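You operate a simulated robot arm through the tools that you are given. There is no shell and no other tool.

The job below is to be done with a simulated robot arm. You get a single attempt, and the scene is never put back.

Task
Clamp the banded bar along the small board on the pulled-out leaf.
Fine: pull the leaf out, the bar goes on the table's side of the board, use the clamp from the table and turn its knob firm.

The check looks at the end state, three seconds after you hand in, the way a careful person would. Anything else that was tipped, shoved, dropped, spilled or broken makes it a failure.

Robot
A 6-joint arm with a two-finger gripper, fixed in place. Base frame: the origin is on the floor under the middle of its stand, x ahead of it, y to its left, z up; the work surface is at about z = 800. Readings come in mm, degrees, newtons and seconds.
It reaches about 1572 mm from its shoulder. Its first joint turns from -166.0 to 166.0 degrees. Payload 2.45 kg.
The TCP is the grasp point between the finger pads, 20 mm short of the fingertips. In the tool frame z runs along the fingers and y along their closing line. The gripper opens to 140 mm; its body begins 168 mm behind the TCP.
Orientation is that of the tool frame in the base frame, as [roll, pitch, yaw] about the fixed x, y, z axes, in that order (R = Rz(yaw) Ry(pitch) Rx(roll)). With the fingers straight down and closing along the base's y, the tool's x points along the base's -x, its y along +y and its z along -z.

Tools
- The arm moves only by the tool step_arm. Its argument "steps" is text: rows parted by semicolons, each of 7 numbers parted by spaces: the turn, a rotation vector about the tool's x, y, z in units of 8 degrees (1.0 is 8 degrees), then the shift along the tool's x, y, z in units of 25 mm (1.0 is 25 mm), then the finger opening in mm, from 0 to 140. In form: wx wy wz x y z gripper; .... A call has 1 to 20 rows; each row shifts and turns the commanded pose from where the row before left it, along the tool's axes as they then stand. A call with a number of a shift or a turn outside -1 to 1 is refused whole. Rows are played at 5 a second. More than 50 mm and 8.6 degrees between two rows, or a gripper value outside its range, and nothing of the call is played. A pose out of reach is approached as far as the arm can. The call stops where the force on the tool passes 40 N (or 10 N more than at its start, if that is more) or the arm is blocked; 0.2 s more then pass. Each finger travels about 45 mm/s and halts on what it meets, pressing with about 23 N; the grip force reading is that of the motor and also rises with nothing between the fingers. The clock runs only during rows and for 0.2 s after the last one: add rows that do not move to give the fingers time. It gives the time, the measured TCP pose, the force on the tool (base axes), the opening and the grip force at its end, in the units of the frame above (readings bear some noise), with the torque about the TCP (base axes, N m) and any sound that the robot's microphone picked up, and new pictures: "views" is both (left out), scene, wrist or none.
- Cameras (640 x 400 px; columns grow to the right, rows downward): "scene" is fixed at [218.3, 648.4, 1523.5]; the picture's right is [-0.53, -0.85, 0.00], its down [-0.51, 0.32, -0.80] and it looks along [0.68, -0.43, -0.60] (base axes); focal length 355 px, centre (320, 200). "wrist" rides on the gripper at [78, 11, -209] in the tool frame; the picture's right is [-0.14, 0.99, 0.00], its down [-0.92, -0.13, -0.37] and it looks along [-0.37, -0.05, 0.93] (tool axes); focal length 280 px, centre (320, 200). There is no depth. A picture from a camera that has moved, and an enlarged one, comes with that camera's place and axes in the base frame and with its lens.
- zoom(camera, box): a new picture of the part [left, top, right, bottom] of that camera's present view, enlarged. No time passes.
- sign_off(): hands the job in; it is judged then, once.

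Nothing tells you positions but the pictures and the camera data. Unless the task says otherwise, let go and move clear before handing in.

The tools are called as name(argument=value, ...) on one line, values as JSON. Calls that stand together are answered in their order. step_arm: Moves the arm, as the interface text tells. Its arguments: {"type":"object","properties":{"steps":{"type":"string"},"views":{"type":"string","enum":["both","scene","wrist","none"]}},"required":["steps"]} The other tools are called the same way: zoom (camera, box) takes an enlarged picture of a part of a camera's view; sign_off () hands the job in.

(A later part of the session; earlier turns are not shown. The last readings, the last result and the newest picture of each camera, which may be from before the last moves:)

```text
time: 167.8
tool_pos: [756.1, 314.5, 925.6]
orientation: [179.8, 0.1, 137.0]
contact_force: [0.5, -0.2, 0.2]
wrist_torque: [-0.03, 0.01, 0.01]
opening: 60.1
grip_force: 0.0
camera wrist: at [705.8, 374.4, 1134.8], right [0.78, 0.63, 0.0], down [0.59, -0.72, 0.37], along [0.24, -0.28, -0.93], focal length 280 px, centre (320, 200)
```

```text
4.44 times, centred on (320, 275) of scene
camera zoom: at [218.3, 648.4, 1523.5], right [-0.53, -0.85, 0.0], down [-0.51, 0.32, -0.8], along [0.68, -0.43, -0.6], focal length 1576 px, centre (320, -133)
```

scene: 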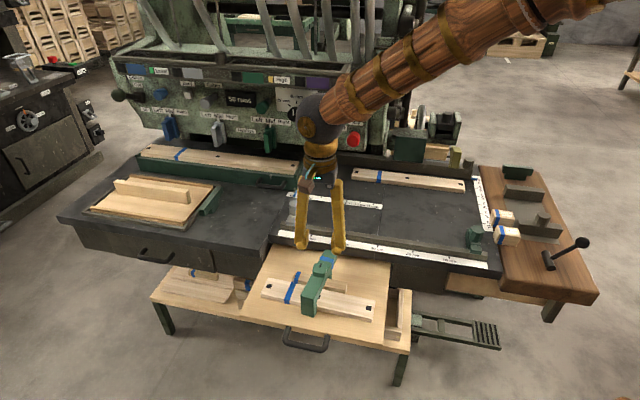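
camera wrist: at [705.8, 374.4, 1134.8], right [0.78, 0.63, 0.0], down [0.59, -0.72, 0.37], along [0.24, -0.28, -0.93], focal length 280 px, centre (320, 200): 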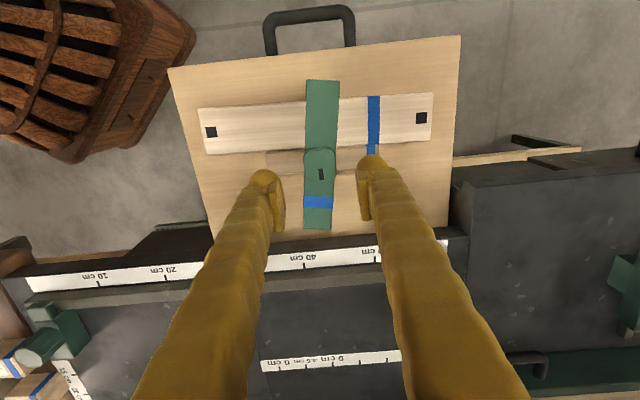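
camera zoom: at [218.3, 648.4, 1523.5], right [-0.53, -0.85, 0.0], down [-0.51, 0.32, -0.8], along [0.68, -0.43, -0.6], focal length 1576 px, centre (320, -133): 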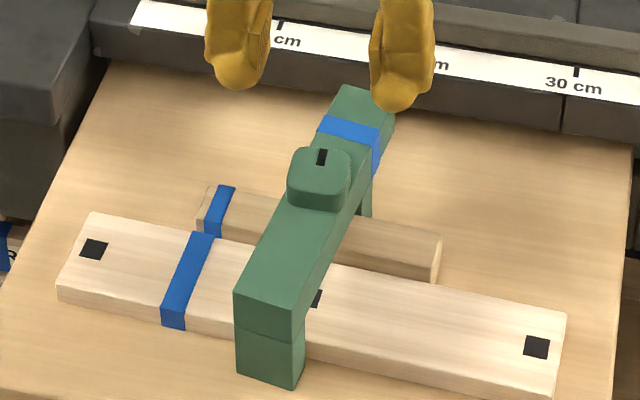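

The movable jaw is the table-side leg; it has slid in and pushed the pair ~20 mm outward to nearly meet the fixed leg, but the clamp is skewed ~8°. I'll square the clamp by closing the gripper flat on its beam.

step_arm(steps="0 0 0.525 -0.09 -0.064 0 64; 0 0 0 0 0 1 64; 0 0 0 0 0 1 64; 0 0 0 0 0 1 64; 0 0 0 0 0 1 64; 0 0 0 0 0 0.8 64; 0 0 0 0 0 0 64", views="scene")

zoom(camera="wrist", box=[200, 60, 440, 260])

```text
time: 169.4
tool_pos: [757.6, 312.3, 806.0]
orientation: [179.7, 0.2, 132.8]
contact_force: [-0.5, -0.5, -0.2]
wrist_torque: [0.0, 0.0, 0.02]
opening: 63.9
grip_force: 0.0
```

scene: 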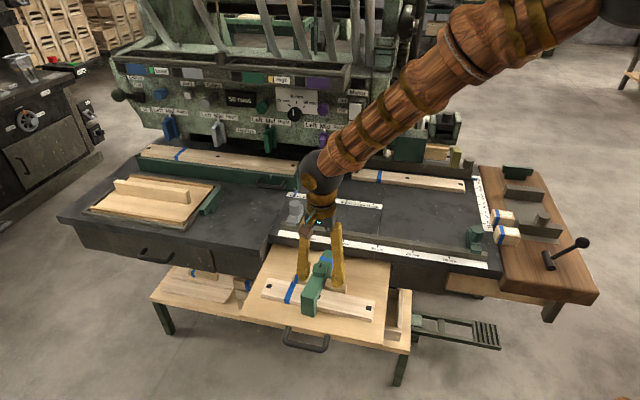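

```text
2.00 times, centred on (320, 160) of wrist
camera zoom: at [711.4, 375.0, 1014.9], right [0.82, 0.57, 0.0], down [0.53, -0.76, 0.37], along [0.21, -0.3, -0.93], focal length 561 px, centre (320, 280)
```

zoom: 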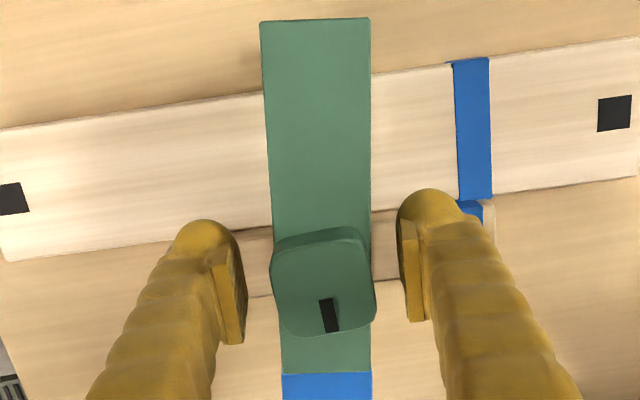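

Close on the beam to square it, then reopen and check.

step_arm(steps="0 0 0 0 0 0 55; 0 0 0 0 0 0 48; 0 0 0 0 0 0 42; 0 0 0 0 0 0 38; 0 0 0 0 0 0 34; 0 0 0 0 0 0 32; 0 0 0 0 0 0 32", views="scene")

zoom(camera="wrist", box=[180, 40, 460, 240])

zoom(camera="scene", box=[260, 230, 380, 320])

```text
time: 171.0
tool_pos: [758.2, 310.8, 805.3]
orientation: [179.7, 0.2, 132.7]
contact_force: [0.1, 0.8, 1.1]
wrist_torque: [-0.07, -0.03, -0.09]
opening: 35.0
grip_force: 23.0
```

scene: 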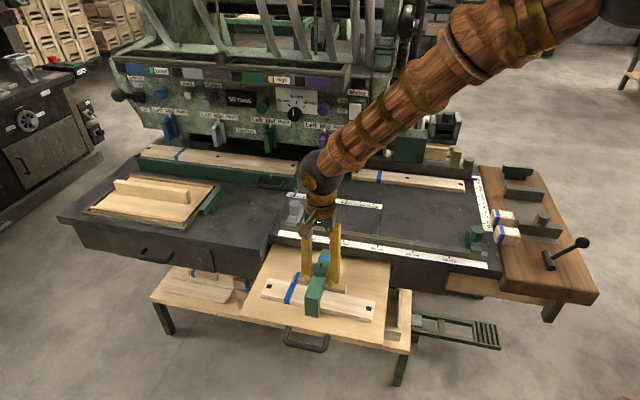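

```text
2.00 times, centred on (320, 140) of wrist
camera zoom: at [711.4, 375.0, 1015.0], right [0.82, 0.57, 0.0], down [0.53, -0.76, 0.37], along [0.21, -0.3, -0.93], focal length 561 px, centre (320, 320)
```

zoom: 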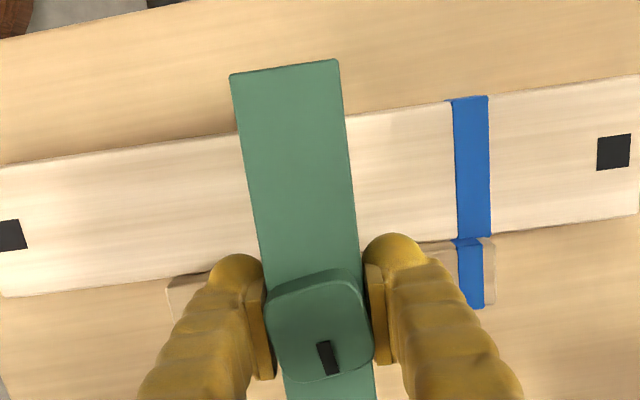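

```text
4.44 times, centred on (320, 275) of scene
camera zoom: at [218.3, 648.4, 1523.5], right [-0.53, -0.85, 0.0], down [-0.51, 0.32, -0.8], along [0.68, -0.43, -0.6], focal length 1576 px, centre (320, -133)
```

zoom: 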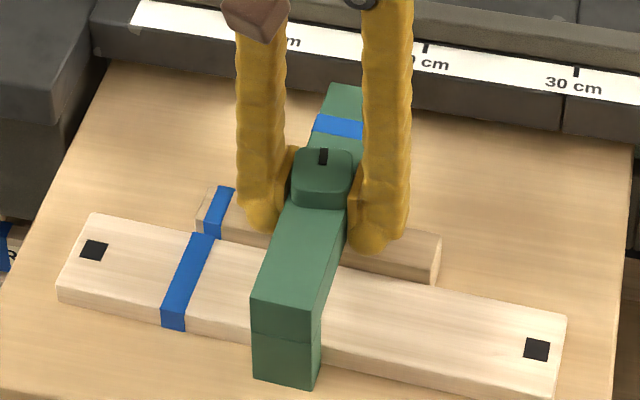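

Clamp is square to the pair now. Release, raise, align to the knob's current orientation (yaw ≈142.6°) and re-measure its centre.

step_arm(steps="0 0 0 0 0 0 45; 0 0 0 0 0 0 60; 0 0 0 0 0 0 64; 0 0 0 0 0 -0.8 64; 0 0 0 0 0 -1 64; 0 0 0 0 0 -1 64; 0 0 0 0 0 -1 64; 0 0 -0.622 0 0 0 64; 0 0 -0.622 0 0 0 64; 0 0 0 0 0 0 64", views="both")

zoom(camera="wrist", box=[180, 40, 460, 240])

zoom(camera="wrist", box=[290, 135, 350, 190])

zoom(camera="scene", box=[260, 230, 380, 320])

```text
time: 173.2
tool_pos: [757.1, 311.7, 901.4]
orientation: [179.8, 0.1, 142.8]
contact_force: [-1.0, -0.3, 0.0]
wrist_torque: [-0.04, -0.02, -0.03]
opening: 63.8
grip_force: 0.1
camera wrist: at [700.3, 365.9, 1110.0], right [0.71, 0.71, 0.0], down [0.66, -0.66, 0.37], along [0.26, -0.26, -0.93], focal length 280 px, centre (320, 200)
```

scene: 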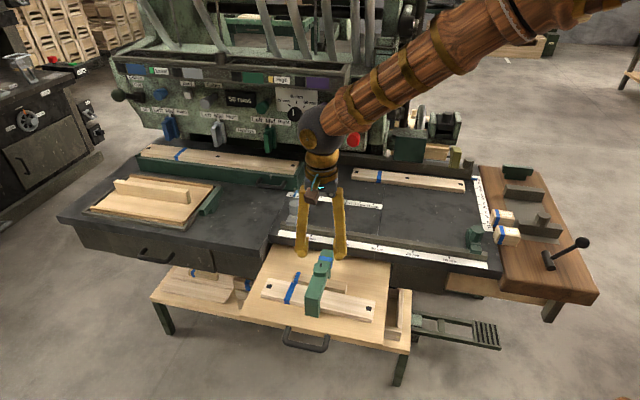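
wrist: 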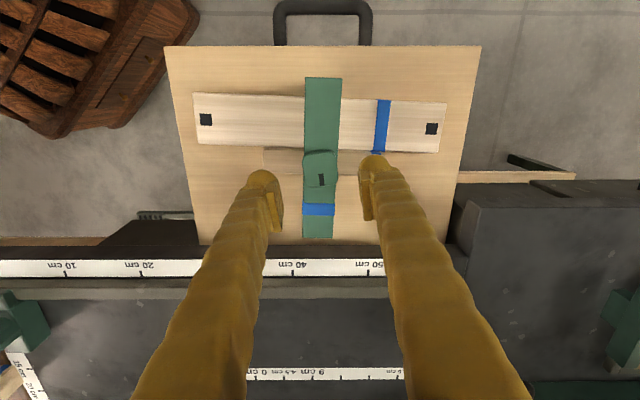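

```text
2.00 times, centred on (320, 140) of wrist
camera zoom: at [700.3, 365.9, 1110.0], right [0.71, 0.71, 0.0], down [0.66, -0.66, 0.37], along [0.26, -0.26, -0.93], focal length 561 px, centre (320, 320)
```

zoom: 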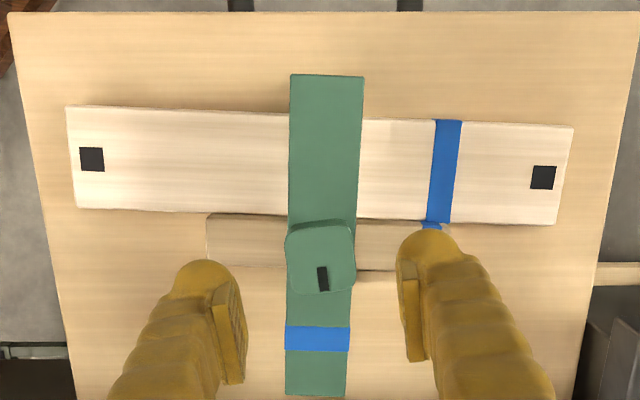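

```text
7.27 times, centred on (320, 162) of wrist
camera zoom: at [700.3, 365.9, 1110.0], right [0.71, 0.71, 0.0], down [0.66, -0.66, 0.37], along [0.26, -0.26, -0.93], focal length 2039 px, centre (320, 473)
```

zoom: 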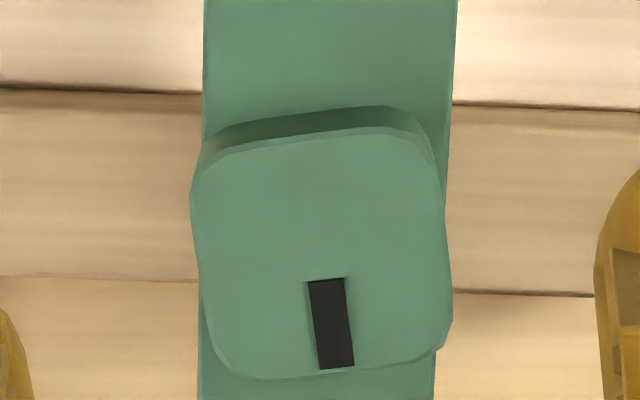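

```text
4.44 times, centred on (320, 275) of scene
camera zoom: at [218.3, 648.4, 1523.5], right [-0.53, -0.85, 0.0], down [-0.51, 0.32, -0.8], along [0.68, -0.43, -0.6], focal length 1576 px, centre (320, -133)
```

zoom: 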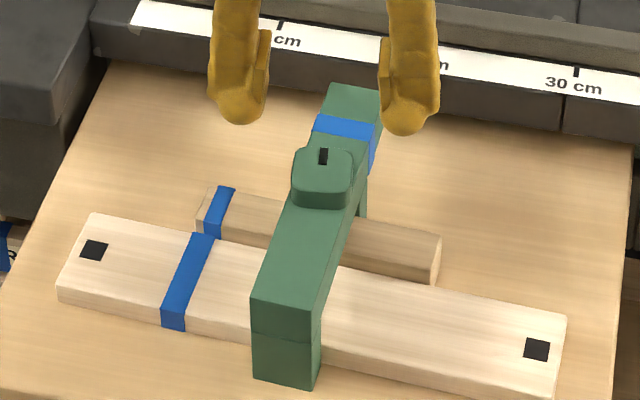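

Centred and aligned with the knob. Lower to just above the beam and grip the knob again.

step_arm(steps="0 0 0 0 0 0.836 60; 0 0 0 0 0 0.836 60; 0 0 0 0 0 0.836 60; 0 0 0 0 0 0 50; 0 0 0 0 0 0 42; 0 0 0 0 0 0 36; 0 0 0 0 0 0 30; 0 0 0 0 0 0 30", views="none")

step_arm(steps="0 0 0.25 0 0 0 30; 0 0 0.25 0 0 0 30; 0 0 0.25 0 0 0 30; 0 0 0.25 0 0 0 30; 0 0 0 0 0 0 30", views="both")

zoom(camera="wrist", box=[180, 60, 460, 260])

zoom(camera="scene", box=[260, 230, 380, 320])

```text
time: 175.0
tool_pos: [758.0, 311.8, 837.2]
orientation: [179.8, 0.0, 142.8]
contact_force: [0.9, 2.0, 1.0]
wrist_torque: [0.06, -0.1, 0.0]
opening: 33.7
grip_force: 23.0
```

```text
time: 176.2
tool_pos: [757.6, 312.0, 838.0]
orientation: [179.8, 0.0, 134.8]
contact_force: [0.1, -2.1, 0.7]
wrist_torque: [-0.08, 0.15, 0.04]
opening: 34.1
grip_force: 22.9
camera wrist: at [708.9, 373.2, 1047.1], right [0.8, 0.6, 0.0], down [0.56, -0.74, 0.37], along [0.22, -0.29, -0.93], focal length 280 px, centre (320, 200)
```

scene: 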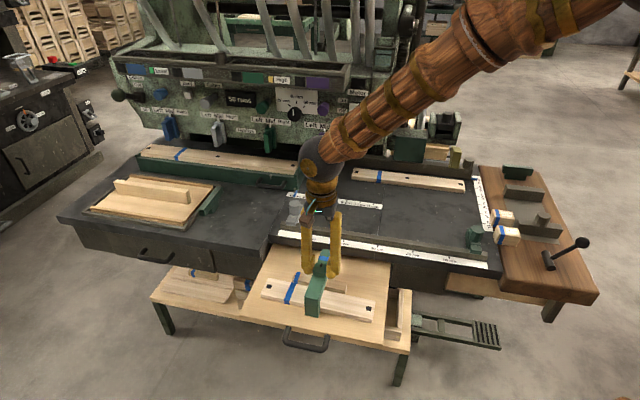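
wrist: 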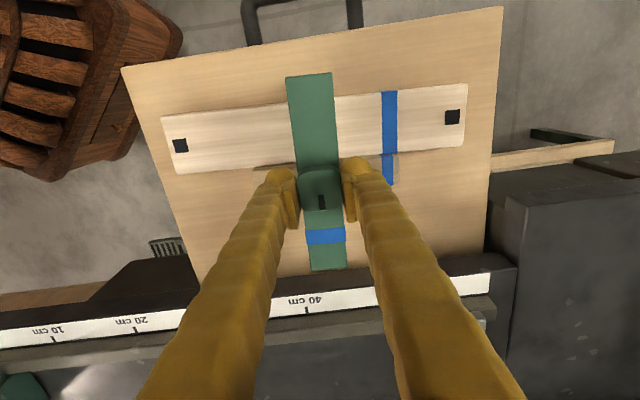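

```text
2.00 times, centred on (320, 160) of wrist
camera zoom: at [708.9, 373.2, 1047.1], right [0.8, 0.6, 0.0], down [0.56, -0.74, 0.37], along [0.22, -0.29, -0.93], focal length 561 px, centre (320, 280)
```

zoom: 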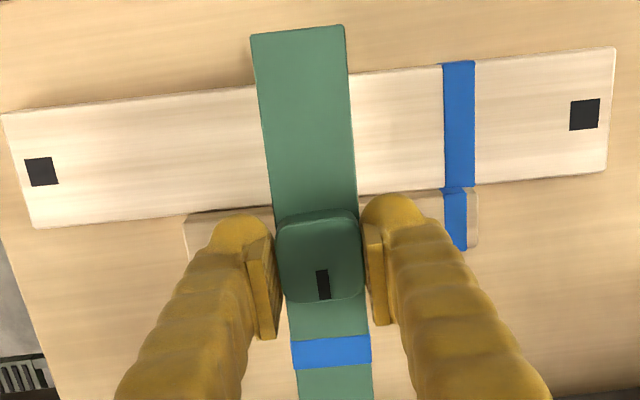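

```text
4.44 times, centred on (320, 275) of scene
camera zoom: at [218.3, 648.4, 1523.5], right [-0.53, -0.85, 0.0], down [-0.51, 0.32, -0.8], along [0.68, -0.43, -0.6], focal length 1576 px, centre (320, -133)
```

zoom: 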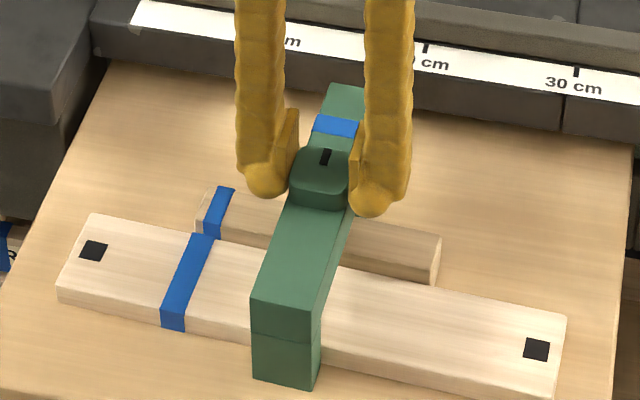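

Turned 8° with the clamp steady and low torque. Continue in small increments, watching the torque.

step_arm(steps="0 0 0.25 0 0 0 30; 0 0 0.25 0 0 0 30; 0 0 0.25 0 0 0 30; 0 0 0.25 0 0 0 30; 0 0 0 0 0 0 30", views="none")

step_arm(steps="0 0 0.25 0 0 0 30; 0 0 0.25 0 0 0 30; 0 0 0.25 0 0 0 30; 0 0 0.25 0 0 0 30; 0 0 0 0 0 0 30", views="both")

zoom(camera="scene", box=[260, 230, 380, 320])

zoom(camera="wrist", box=[180, 60, 460, 260])

```text
time: 177.4
tool_pos: [756.9, 310.9, 837.3]
orientation: [179.8, 0.1, 126.7]
contact_force: [-1.2, -0.6, -0.5]
wrist_torque: [-0.02, 0.02, 0.02]
opening: 34.0
grip_force: 23.2
```

```text
time: 178.6
tool_pos: [758.0, 311.9, 837.4]
orientation: [179.8, 0.0, 118.8]
contact_force: [-1.0, 1.2, 0.4]
wrist_torque: [0.03, 0.04, 0.03]
opening: 33.8
grip_force: 23.0
camera wrist: at [728.4, 383.9, 1047.2], right [0.93, 0.36, 0.0], down [0.33, -0.87, 0.37], along [0.13, -0.34, -0.93], focal length 280 px, centre (320, 200)
```

scene: 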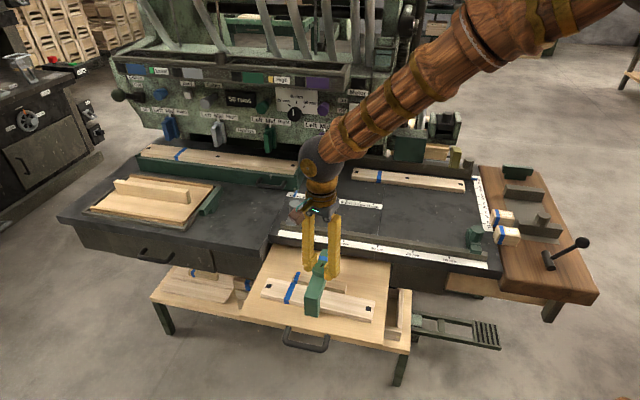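
wrist: 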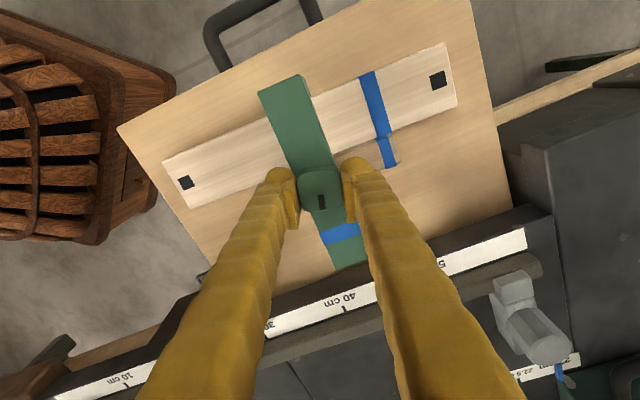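

```text
4.44 times, centred on (320, 275) of scene
camera zoom: at [218.3, 648.4, 1523.5], right [-0.53, -0.85, 0.0], down [-0.51, 0.32, -0.8], along [0.68, -0.43, -0.6], focal length 1576 px, centre (320, -133)
```

zoom: 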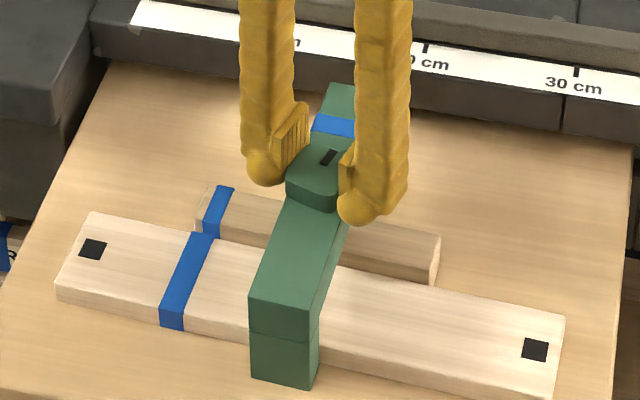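

```text
2.00 times, centred on (320, 160) of wrist
camera zoom: at [728.4, 383.9, 1047.2], right [0.93, 0.36, 0.0], down [0.33, -0.87, 0.37], along [0.13, -0.34, -0.93], focal length 561 px, centre (320, 280)
```

zoom: 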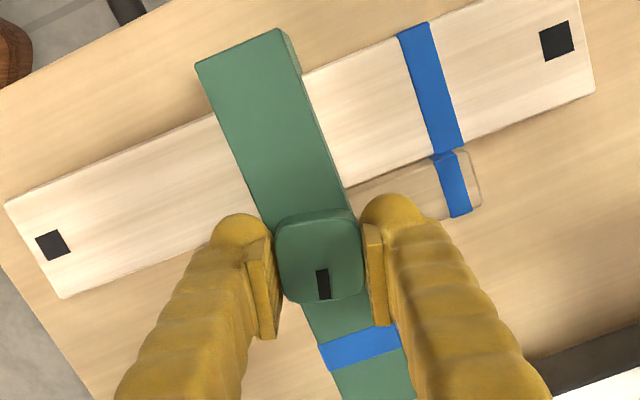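

Still low torque. Keep turning in steps.

step_arm(steps="0 0 0.35 0 0 0 30; 0 0 0.35 0 0 0 30; 0 0 0.35 0 0 0 30; 0 0 0.35 0 0 0 30; 0 0 0.35 0 0 0 30; 0 0 0.35 0 0 0 30; 0 0 0 0 0 0 30", views="none")

step_arm(steps="0 0 0.35 0 0 0 30; 0 0 0.35 0 0 0 30; 0 0 0.35 0 0 0 30; 0 0 0.35 0 0 0 30; 0 0 0.35 0 0 0 30; 0 0 0.35 0 0 0 30; 0 0 0 0 0 0 30", views="both")

zoom(camera="scene", box=[260, 230, 380, 320])

zoom(camera="wrist", box=[180, 60, 460, 260])

```text
time: 180.2
tool_pos: [758.6, 311.4, 837.7]
orientation: [179.8, -0.2, 101.9]
contact_force: [-2.3, 1.1, 10.3]
wrist_torque: [-0.02, 0.1, -0.05]
opening: 33.9
grip_force: 22.9
```

```text
time: 181.8
tool_pos: [758.6, 311.9, 837.7]
orientation: [179.8, -0.1, 85.2]
contact_force: [-2.5, 0.5, 7.8]
wrist_torque: [-0.13, 0.11, -0.04]
opening: 33.7
grip_force: 22.4
camera wrist: at [774.0, 387.1, 1047.5], right [0.98, -0.22, 0.0], down [-0.21, -0.91, 0.37], along [-0.08, -0.36, -0.93], focal length 280 px, centre (320, 200)
```

scene: 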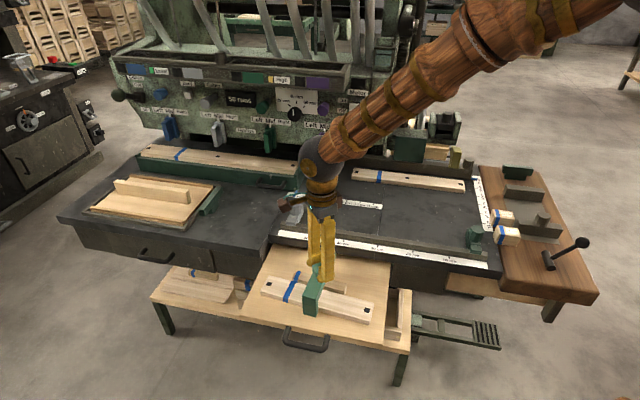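
wrist: 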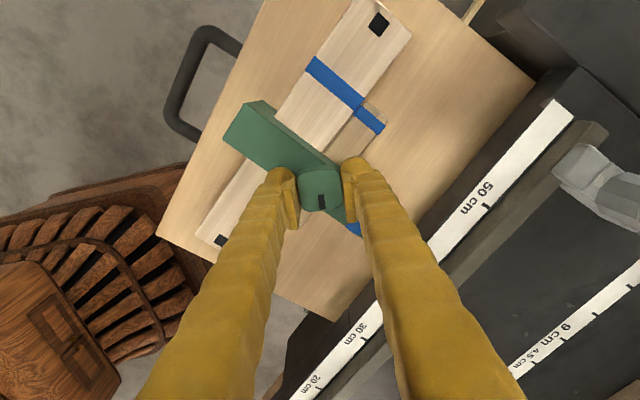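

```text
4.44 times, centred on (320, 275) of scene
camera zoom: at [218.3, 648.4, 1523.5], right [-0.53, -0.85, 0.0], down [-0.51, 0.32, -0.8], along [0.68, -0.43, -0.6], focal length 1576 px, centre (320, -133)
```

zoom: 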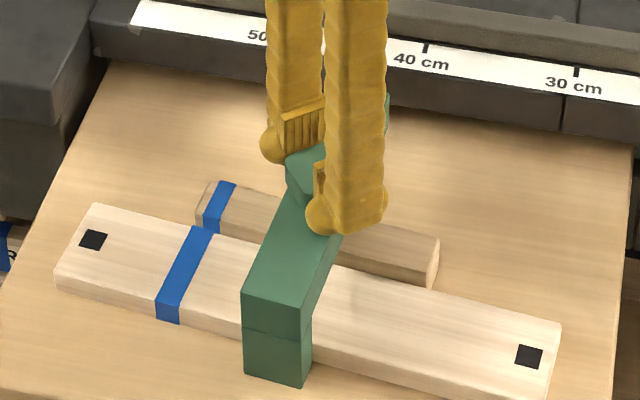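

```text
2.00 times, centred on (320, 160) of wrist
camera zoom: at [774.0, 387.1, 1047.5], right [0.98, -0.22, 0.0], down [-0.21, -0.91, 0.37], along [-0.08, -0.36, -0.93], focal length 561 px, centre (320, 280)
```

zoom: 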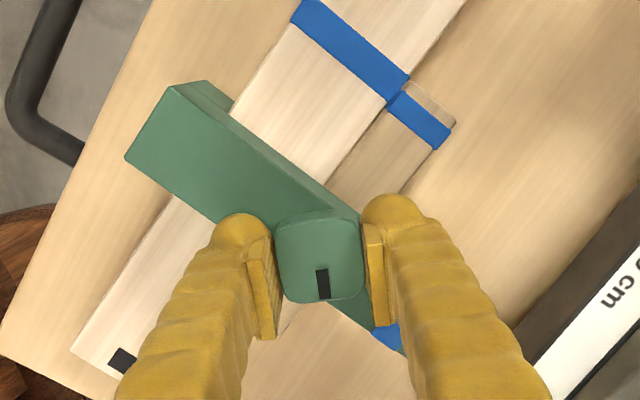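

The pair and clamp are now rotating along with the knob, so the jaws have gripped. I'll release and inspect the jaw contact and angles.

step_arm(steps="0 0 0 0 0 0 45; 0 0 0 0 0 0 60; 0 0 0 0 0 -0.5 64; 0 0 0 0 0 -1 64; 0 0 0 0 0 -1 64; 0 0 0 0 0 -1 64; 0 0 0 0 0 -1 64; 0 0 0 0 0 0 64", views="both")

zoom(camera="wrist", box=[180, 20, 460, 230])

zoom(camera="scene", box=[260, 230, 380, 320])

```text
time: 183.6
tool_pos: [757.4, 311.0, 950.1]
orientation: [179.8, -0.1, 85.2]
contact_force: [0.5, 1.0, 0.3]
wrist_torque: [0.0, -0.04, -0.01]
opening: 64.1
grip_force: 0.0
camera wrist: at [772.8, 387.3, 1159.8], right [0.98, -0.22, 0.0], down [-0.21, -0.91, 0.37], along [-0.08, -0.36, -0.93], focal length 280 px, centre (320, 200)
```

scene: 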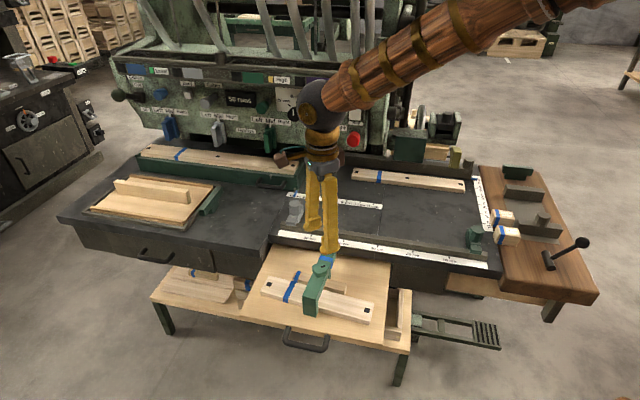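
wrist: 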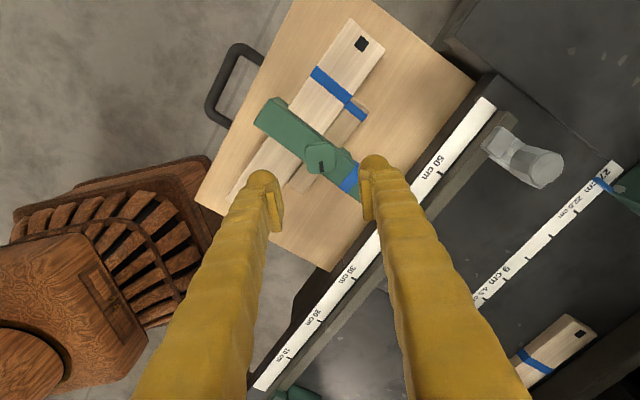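

```text
1.90 times, centred on (320, 125) of wrist
camera zoom: at [772.8, 387.3, 1159.8], right [0.98, -0.22, 0.0], down [-0.21, -0.91, 0.37], along [-0.08, -0.36, -0.93], focal length 534 px, centre (320, 343)
```

zoom: 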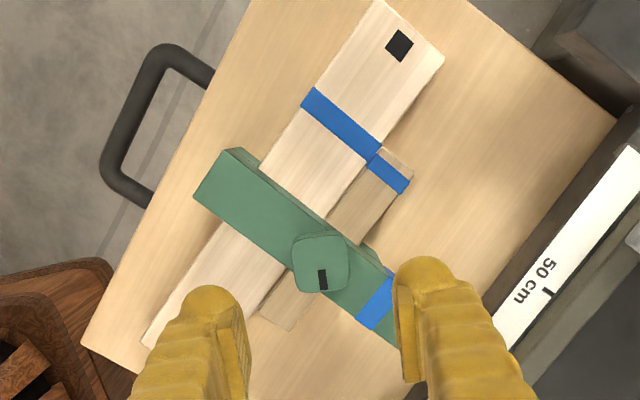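

```text
4.44 times, centred on (320, 275) of scene
camera zoom: at [218.3, 648.4, 1523.5], right [-0.53, -0.85, 0.0], down [-0.51, 0.32, -0.8], along [0.68, -0.43, -0.6], focal length 1576 px, centre (320, -133)
```

zoom: 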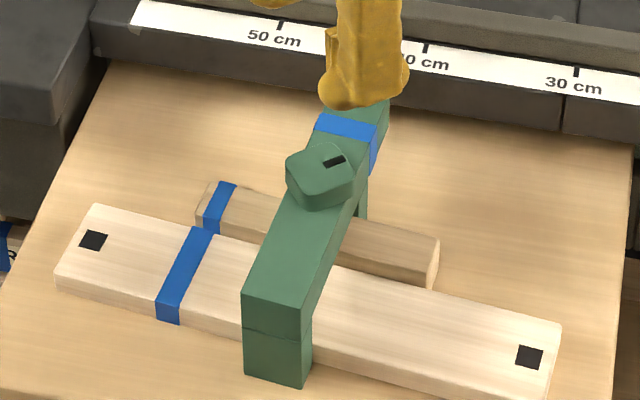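

Jaws are in contact on both sides; the knob has turned ~135° relative to the clamp and holds. To tighten further without spinning the assembly I'll regrip the knob while pressing lightly down on the beam for friction on the leaf.

step_arm(steps="0 0 -0.9375 0 0 0 64; 0 0 -0.9375 0 0 0 64; 0 0 -0.9375 0 0 0 64; 0 0 -0.9375 0 0 0 64; 0 0 -0.9375 0 0 0 64; 0 0 -0.9375 0 0 0 64; 0 0 -0.9375 0 0 0 64; 0 0 -0.9375 0 0 0 64; 0 0 -0.9375 0 0 0 64; 0 0 -0.9375 0 0 0 64; 0 0 -0.9375 0 0 0 64; 0 0 -0.9375 0 0 0 64; 0 0 0 0.05 0 0.9 64; 0 0 0 0 0 0.9 64; 0 0 0 0 0 0.9 64; 0 0 0 0 0 0.9 64; 0 0 0 0 0 0.6 64; 0 0 0 0 0 0 64", views="both")

zoom(camera="wrist", box=[220, 90, 420, 250])

```text
time: 187.4
tool_pos: [756.4, 313.0, 844.8]
orientation: [179.9, 0.3, 175.1]
contact_force: [-0.2, -0.2, 0.2]
wrist_torque: [0.0, 0.02, 0.01]
opening: 64.1
grip_force: 0.1
camera wrist: at [678.3, 328.1, 1054.1], right [0.22, 0.98, 0.0], down [0.91, -0.21, 0.37], along [0.36, -0.08, -0.93], focal length 280 px, centre (320, 200)
```

scene: 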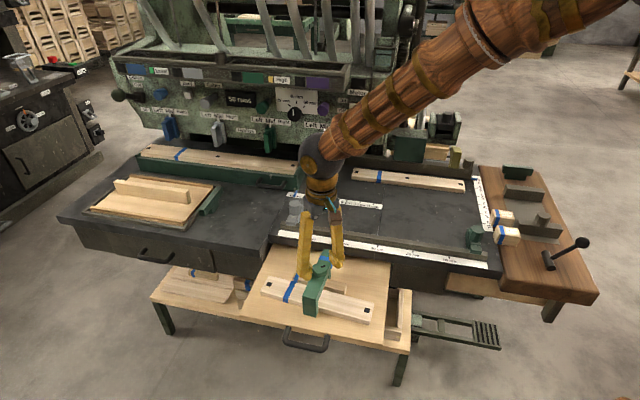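
wrist: 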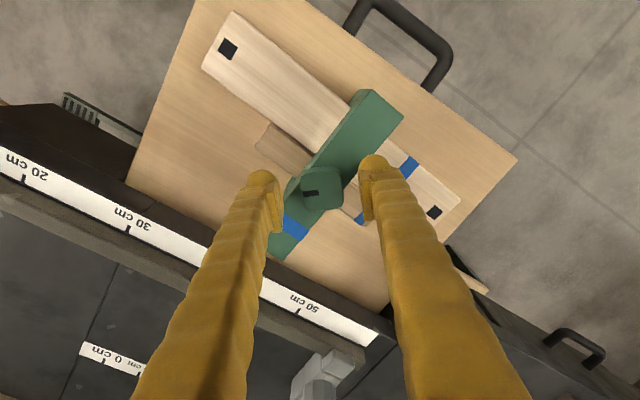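

```text
2.50 times, centred on (320, 170) of wrist
camera zoom: at [678.3, 328.1, 1054.1], right [0.22, 0.98, 0.0], down [0.91, -0.21, 0.37], along [0.36, -0.08, -0.93], focal length 701 px, centre (320, 275)
```

zoom: 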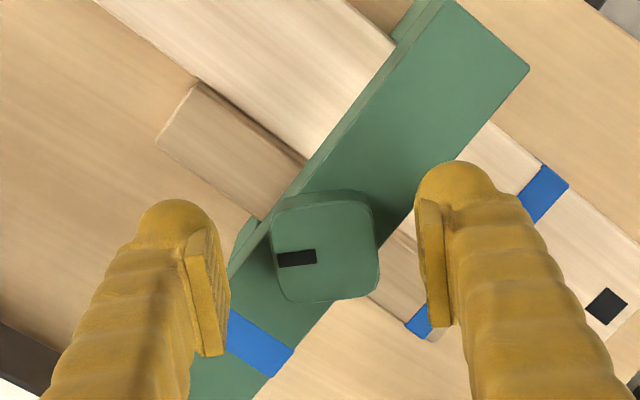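

Lower to the beam, grip the knob, then press slightly.

step_arm(steps="0 0 0 0 0 0.14 60; 0 0 0 0 0 0.12 60; 0 0 0 0 0 0 50; 0 0 0 0 0 0 42; 0 0 0 0 0 0 36; 0 0 0 0 0 0 30; 0 0 0 0 0 0 30; 0 0 0 0 0 0.04 30; 0 0 0 0 0 0 30", views="none")

```text
time: 189.4
tool_pos: [757.3, 312.3, 839.3]
orientation: [179.8, 0.3, 175.2]
contact_force: [-3.5, -0.7, 20.2]
wrist_torque: [-0.03, 0.1, 0.01]
opening: 34.1
grip_force: 23.3
```

step_arm(steps="0 0 0.25 0 0 0 30; 0 0 0.25 0 0 0 30; 0 0 0.25 0 0 0 30; 0 0 0.25 0 0 0 30; 0 0 0.25 0 0 0 30; 0 0 0.25 0 0 0 30; 0 0 0 0 0 0 30", views="both")

zoom(camera="scene", box=[260, 230, 380, 320])

zoom(camera="wrist", box=[220, 90, 420, 250])

```text
time: 191.0
tool_pos: [757.7, 311.7, 838.0]
orientation: [179.8, 0.2, 163.2]
contact_force: [4.7, 3.8, 19.3]
wrist_torque: [0.04, -0.2, -0.05]
opening: 34.4
grip_force: 23.2
camera wrist: at [683.7, 343.5, 1046.9], right [0.42, 0.91, 0.0], down [0.84, -0.39, 0.37], along [0.34, -0.15, -0.93], focal length 280 px, centre (320, 200)
```

scene: 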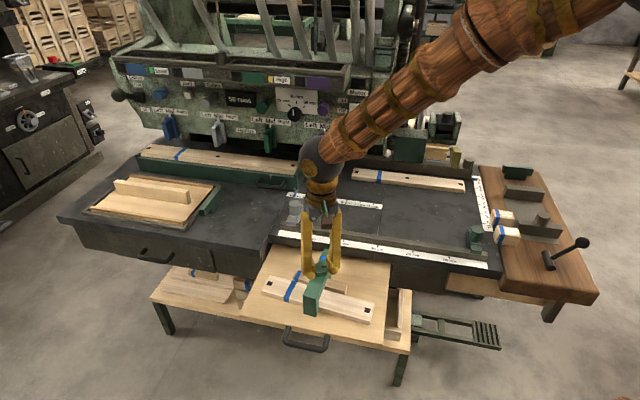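
wrist: 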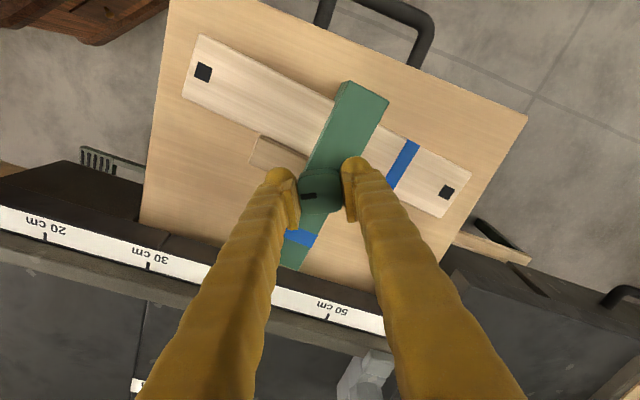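

```text
4.44 times, centred on (320, 275) of scene
camera zoom: at [218.3, 648.4, 1523.5], right [-0.53, -0.85, 0.0], down [-0.51, 0.32, -0.8], along [0.68, -0.43, -0.6], focal length 1576 px, centre (320, -133)
```

zoom: 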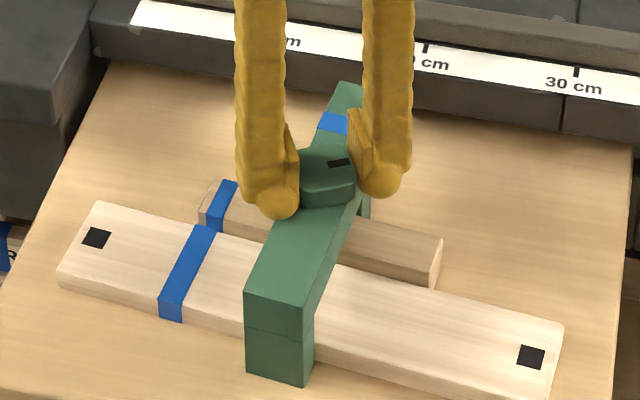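

```text
2.50 times, centred on (320, 170) of wrist
camera zoom: at [683.7, 343.5, 1046.9], right [0.42, 0.91, 0.0], down [0.84, -0.39, 0.37], along [0.34, -0.15, -0.93], focal length 701 px, centre (320, 275)
```

zoom: 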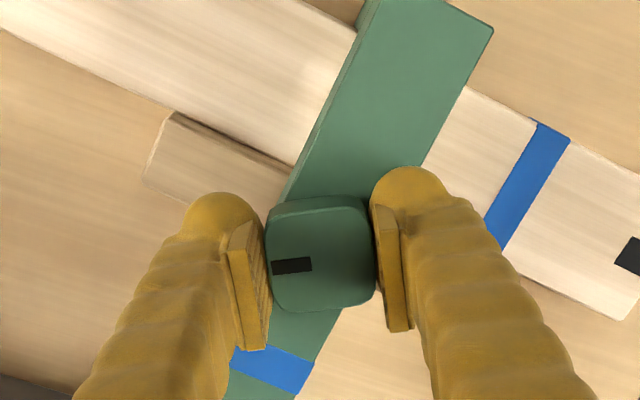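

The knob turns further while the assembly stays. Continue tightening and monitor torque.

step_arm(steps="0 0 0.25 0 0 0 30; 0 0 0.25 0 0 0 30; 0 0 0.25 0 0 0 30; 0 0 0.25 0 0 0 30; 0 0 0.25 0 0 0 30; 0 0 0.25 0 0 0 30; 0 0 0 0 0 0 30", views="none")

step_arm(steps="0 0 0.25 0 0 0 30; 0 0 0.25 0 0 0 30; 0 0 0.25 0 0 0 30; 0 0 0.25 0 0 0 30; 0 0 0.25 0 0 0 30; 0 0 0.25 0 0 0 30; 0 0 0 0 0 0 30", views="both")

zoom(camera="scene", box=[260, 230, 380, 320])

zoom(camera="wrist", box=[220, 90, 420, 250])

```text
time: 192.6
tool_pos: [757.6, 311.7, 838.5]
orientation: [179.8, 0.1, 151.2]
contact_force: [2.9, 0.5, 10.0]
wrist_torque: [-0.05, -0.12, 0.0]
opening: 34.5
grip_force: 23.2
```

```text
time: 194.2
tool_pos: [756.4, 312.2, 838.2]
orientation: [179.8, 0.1, 139.2]
contact_force: [-0.1, 3.4, 10.4]
wrist_torque: [-0.01, 0.02, 0.18]
opening: 34.1
grip_force: 22.8
camera wrist: at [703.1, 369.8, 1046.8], right [0.75, 0.66, 0.0], down [0.61, -0.7, 0.37], along [0.25, -0.28, -0.93], focal length 280 px, centre (320, 200)
```

scene: 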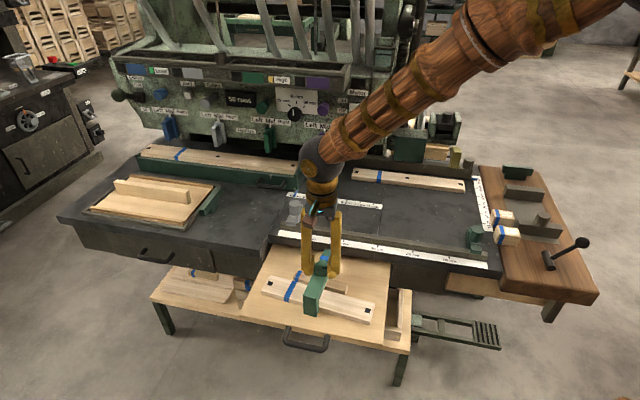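
wrist: 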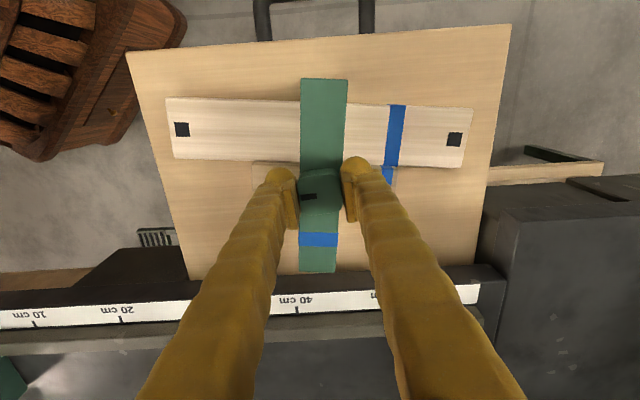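

```text
4.44 times, centred on (320, 275) of scene
camera zoom: at [218.3, 648.4, 1523.5], right [-0.53, -0.85, 0.0], down [-0.51, 0.32, -0.8], along [0.68, -0.43, -0.6], focal length 1576 px, centre (320, -133)
```

zoom: 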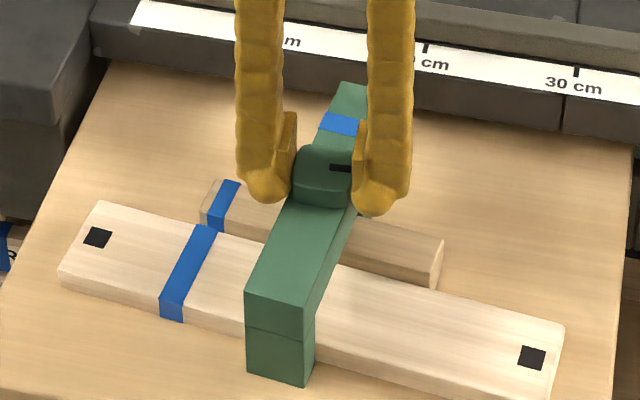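

```text
2.50 times, centred on (320, 170) of wrist
camera zoom: at [703.1, 369.8, 1046.8], right [0.75, 0.66, 0.0], down [0.61, -0.7, 0.37], along [0.25, -0.28, -0.93], focal length 701 px, centre (320, 275)
```

zoom: 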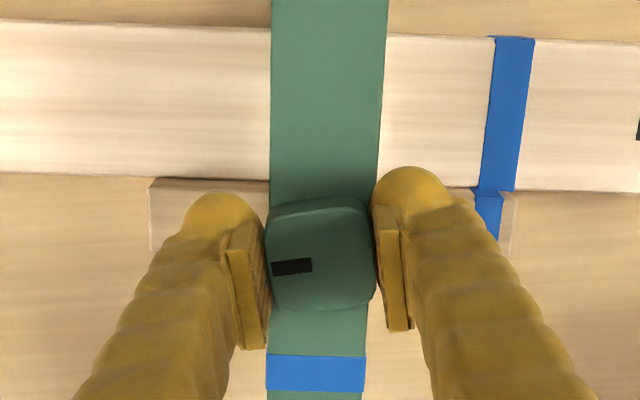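

Torque has risen to 0.18 N·m — it's biting. A bit more, in 2° steps.

step_arm(steps="0 0 0.25 0 0 0 30; 0 0 0.25 0 0 0 30; 0 0 0.25 0 0 0 30; 0 0 0 0 0 0 30", views="none")

step_arm(steps="0 0 0.25 0 0 0 30; 0 0 0.25 0 0 0 30; 0 0 0.25 0 0 0 30; 0 0 0 0 0 0 30", views="both")

zoom(camera="scene", box=[260, 230, 380, 320])

zoom(camera="wrist", box=[220, 90, 420, 250])

```text
time: 195.2
tool_pos: [756.6, 312.1, 837.1]
orientation: [179.7, 0.0, 133.2]
contact_force: [0.3, -0.3, 0.0]
wrist_torque: [-0.04, -0.05, 0.17]
opening: 34.5
grip_force: 23.1
```

```text
time: 196.2
tool_pos: [757.2, 311.4, 838.3]
orientation: [179.8, 0.0, 127.2]
contact_force: [-0.9, 0.4, -1.1]
wrist_torque: [0.08, 0.01, 0.04]
opening: 34.4
grip_force: 22.7
camera wrist: at [716.5, 379.2, 1046.6], right [0.87, 0.49, 0.0], down [0.45, -0.81, 0.37], along [0.18, -0.32, -0.93], focal length 280 px, centre (320, 200)
```

scene: 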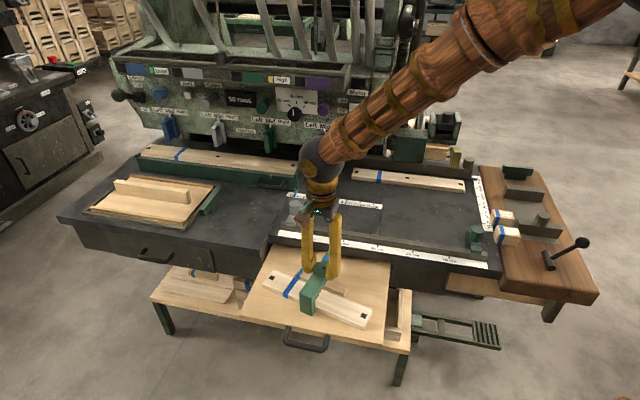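
wrist: 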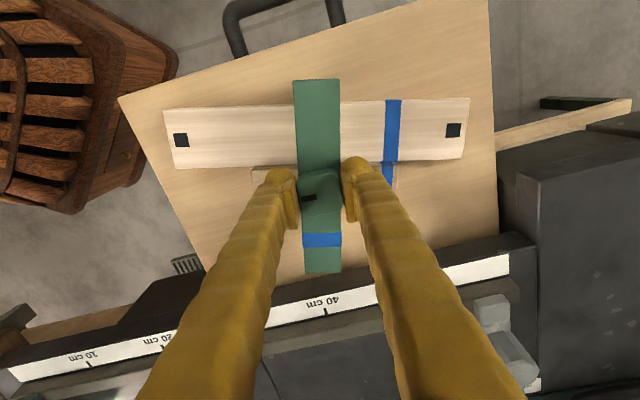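

```text
4.44 times, centred on (320, 275) of scene
camera zoom: at [218.3, 648.4, 1523.5], right [-0.53, -0.85, 0.0], down [-0.51, 0.32, -0.8], along [0.68, -0.43, -0.6], focal length 1576 px, centre (320, -133)
```

zoom: 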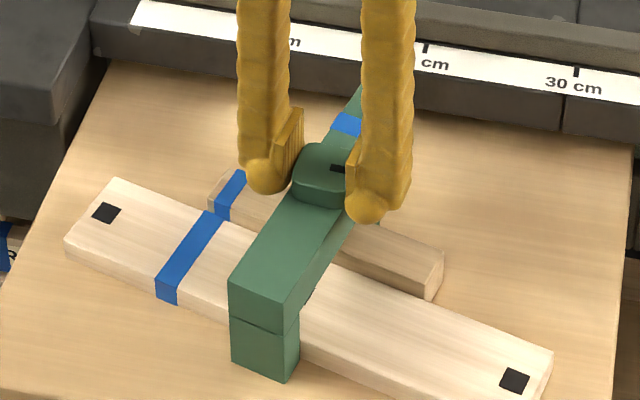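

```text
2.50 times, centred on (320, 170) of wrist
camera zoom: at [716.5, 379.2, 1046.6], right [0.87, 0.49, 0.0], down [0.45, -0.81, 0.37], along [0.18, -0.32, -0.93], focal length 701 px, centre (320, 275)
```

zoom: 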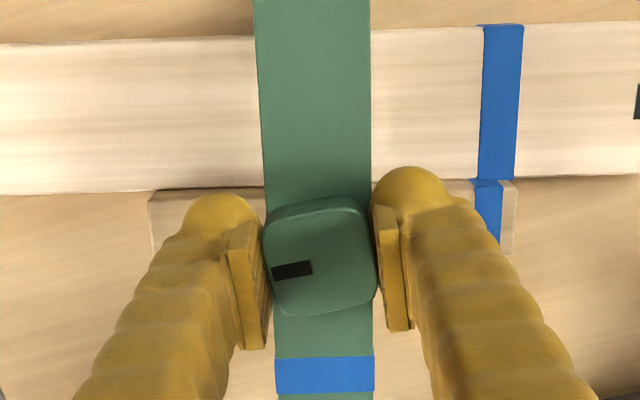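

Now the whole assembly rotates rigidly with the knob (slot exactly 180° from the start), so it's firm. I'll release, grip the beam at its present angle (~122°) and turn the whole assembly back parallel to the table edge.

step_arm(steps="0 0 0 0 0 0 45; 0 0 0 0 0 0 60; 0 0 0 0 0 -0.5 66; 0 0 0 0 0 -1 66; 0 0 0 0 0 -1 66; 0 0 0.675 0 0 0 66; 0 0 0 0 0 0 66", views="both")

zoom(camera="wrist", box=[180, 30, 460, 240])

zoom(camera="scene", box=[260, 230, 380, 320])

```text
time: 197.8
tool_pos: [755.9, 311.0, 899.9]
orientation: [179.7, 0.0, 121.7]
contact_force: [0.2, 0.9, 1.1]
wrist_torque: [-0.03, -0.01, 0.0]
opening: 66.0
grip_force: 0.0
camera wrist: at [723.0, 381.7, 1109.4], right [0.91, 0.4, 0.0], down [0.37, -0.85, 0.37], along [0.15, -0.34, -0.93], focal length 280 px, centre (320, 200)
```

scene: 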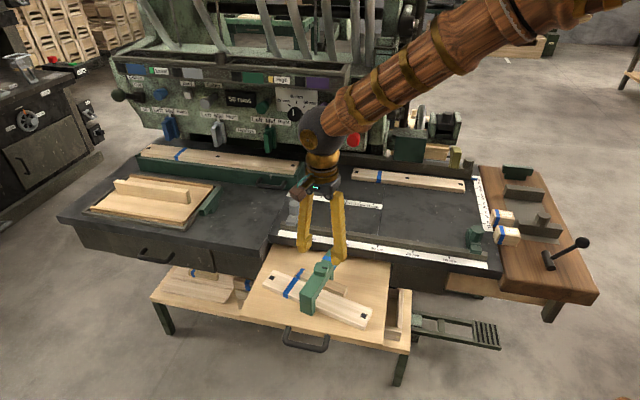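
wrist: 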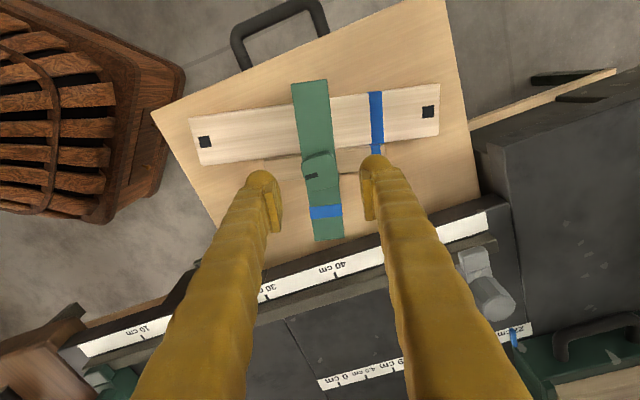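

```text
1.90 times, centred on (320, 135) of wrist
camera zoom: at [723.0, 381.7, 1109.4], right [0.91, 0.4, 0.0], down [0.37, -0.85, 0.37], along [0.15, -0.34, -0.93], focal length 534 px, centre (320, 324)
```

zoom: 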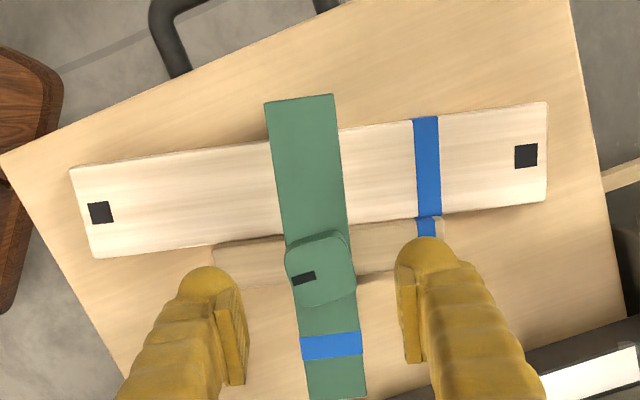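

```text
4.44 times, centred on (320, 275) of scene
camera zoom: at [218.3, 648.4, 1523.5], right [-0.53, -0.85, 0.0], down [-0.51, 0.32, -0.8], along [0.68, -0.43, -0.6], focal length 1576 px, centre (320, -133)
```

zoom: 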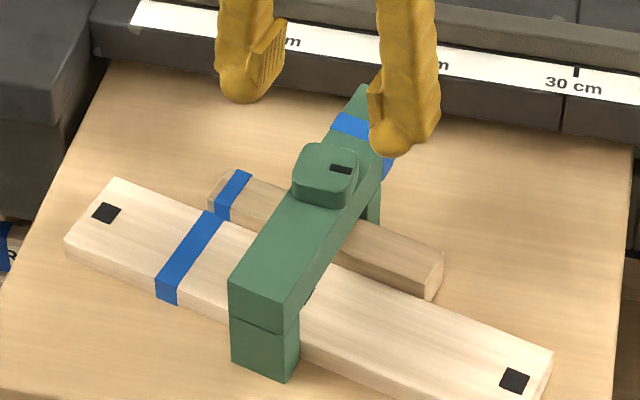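

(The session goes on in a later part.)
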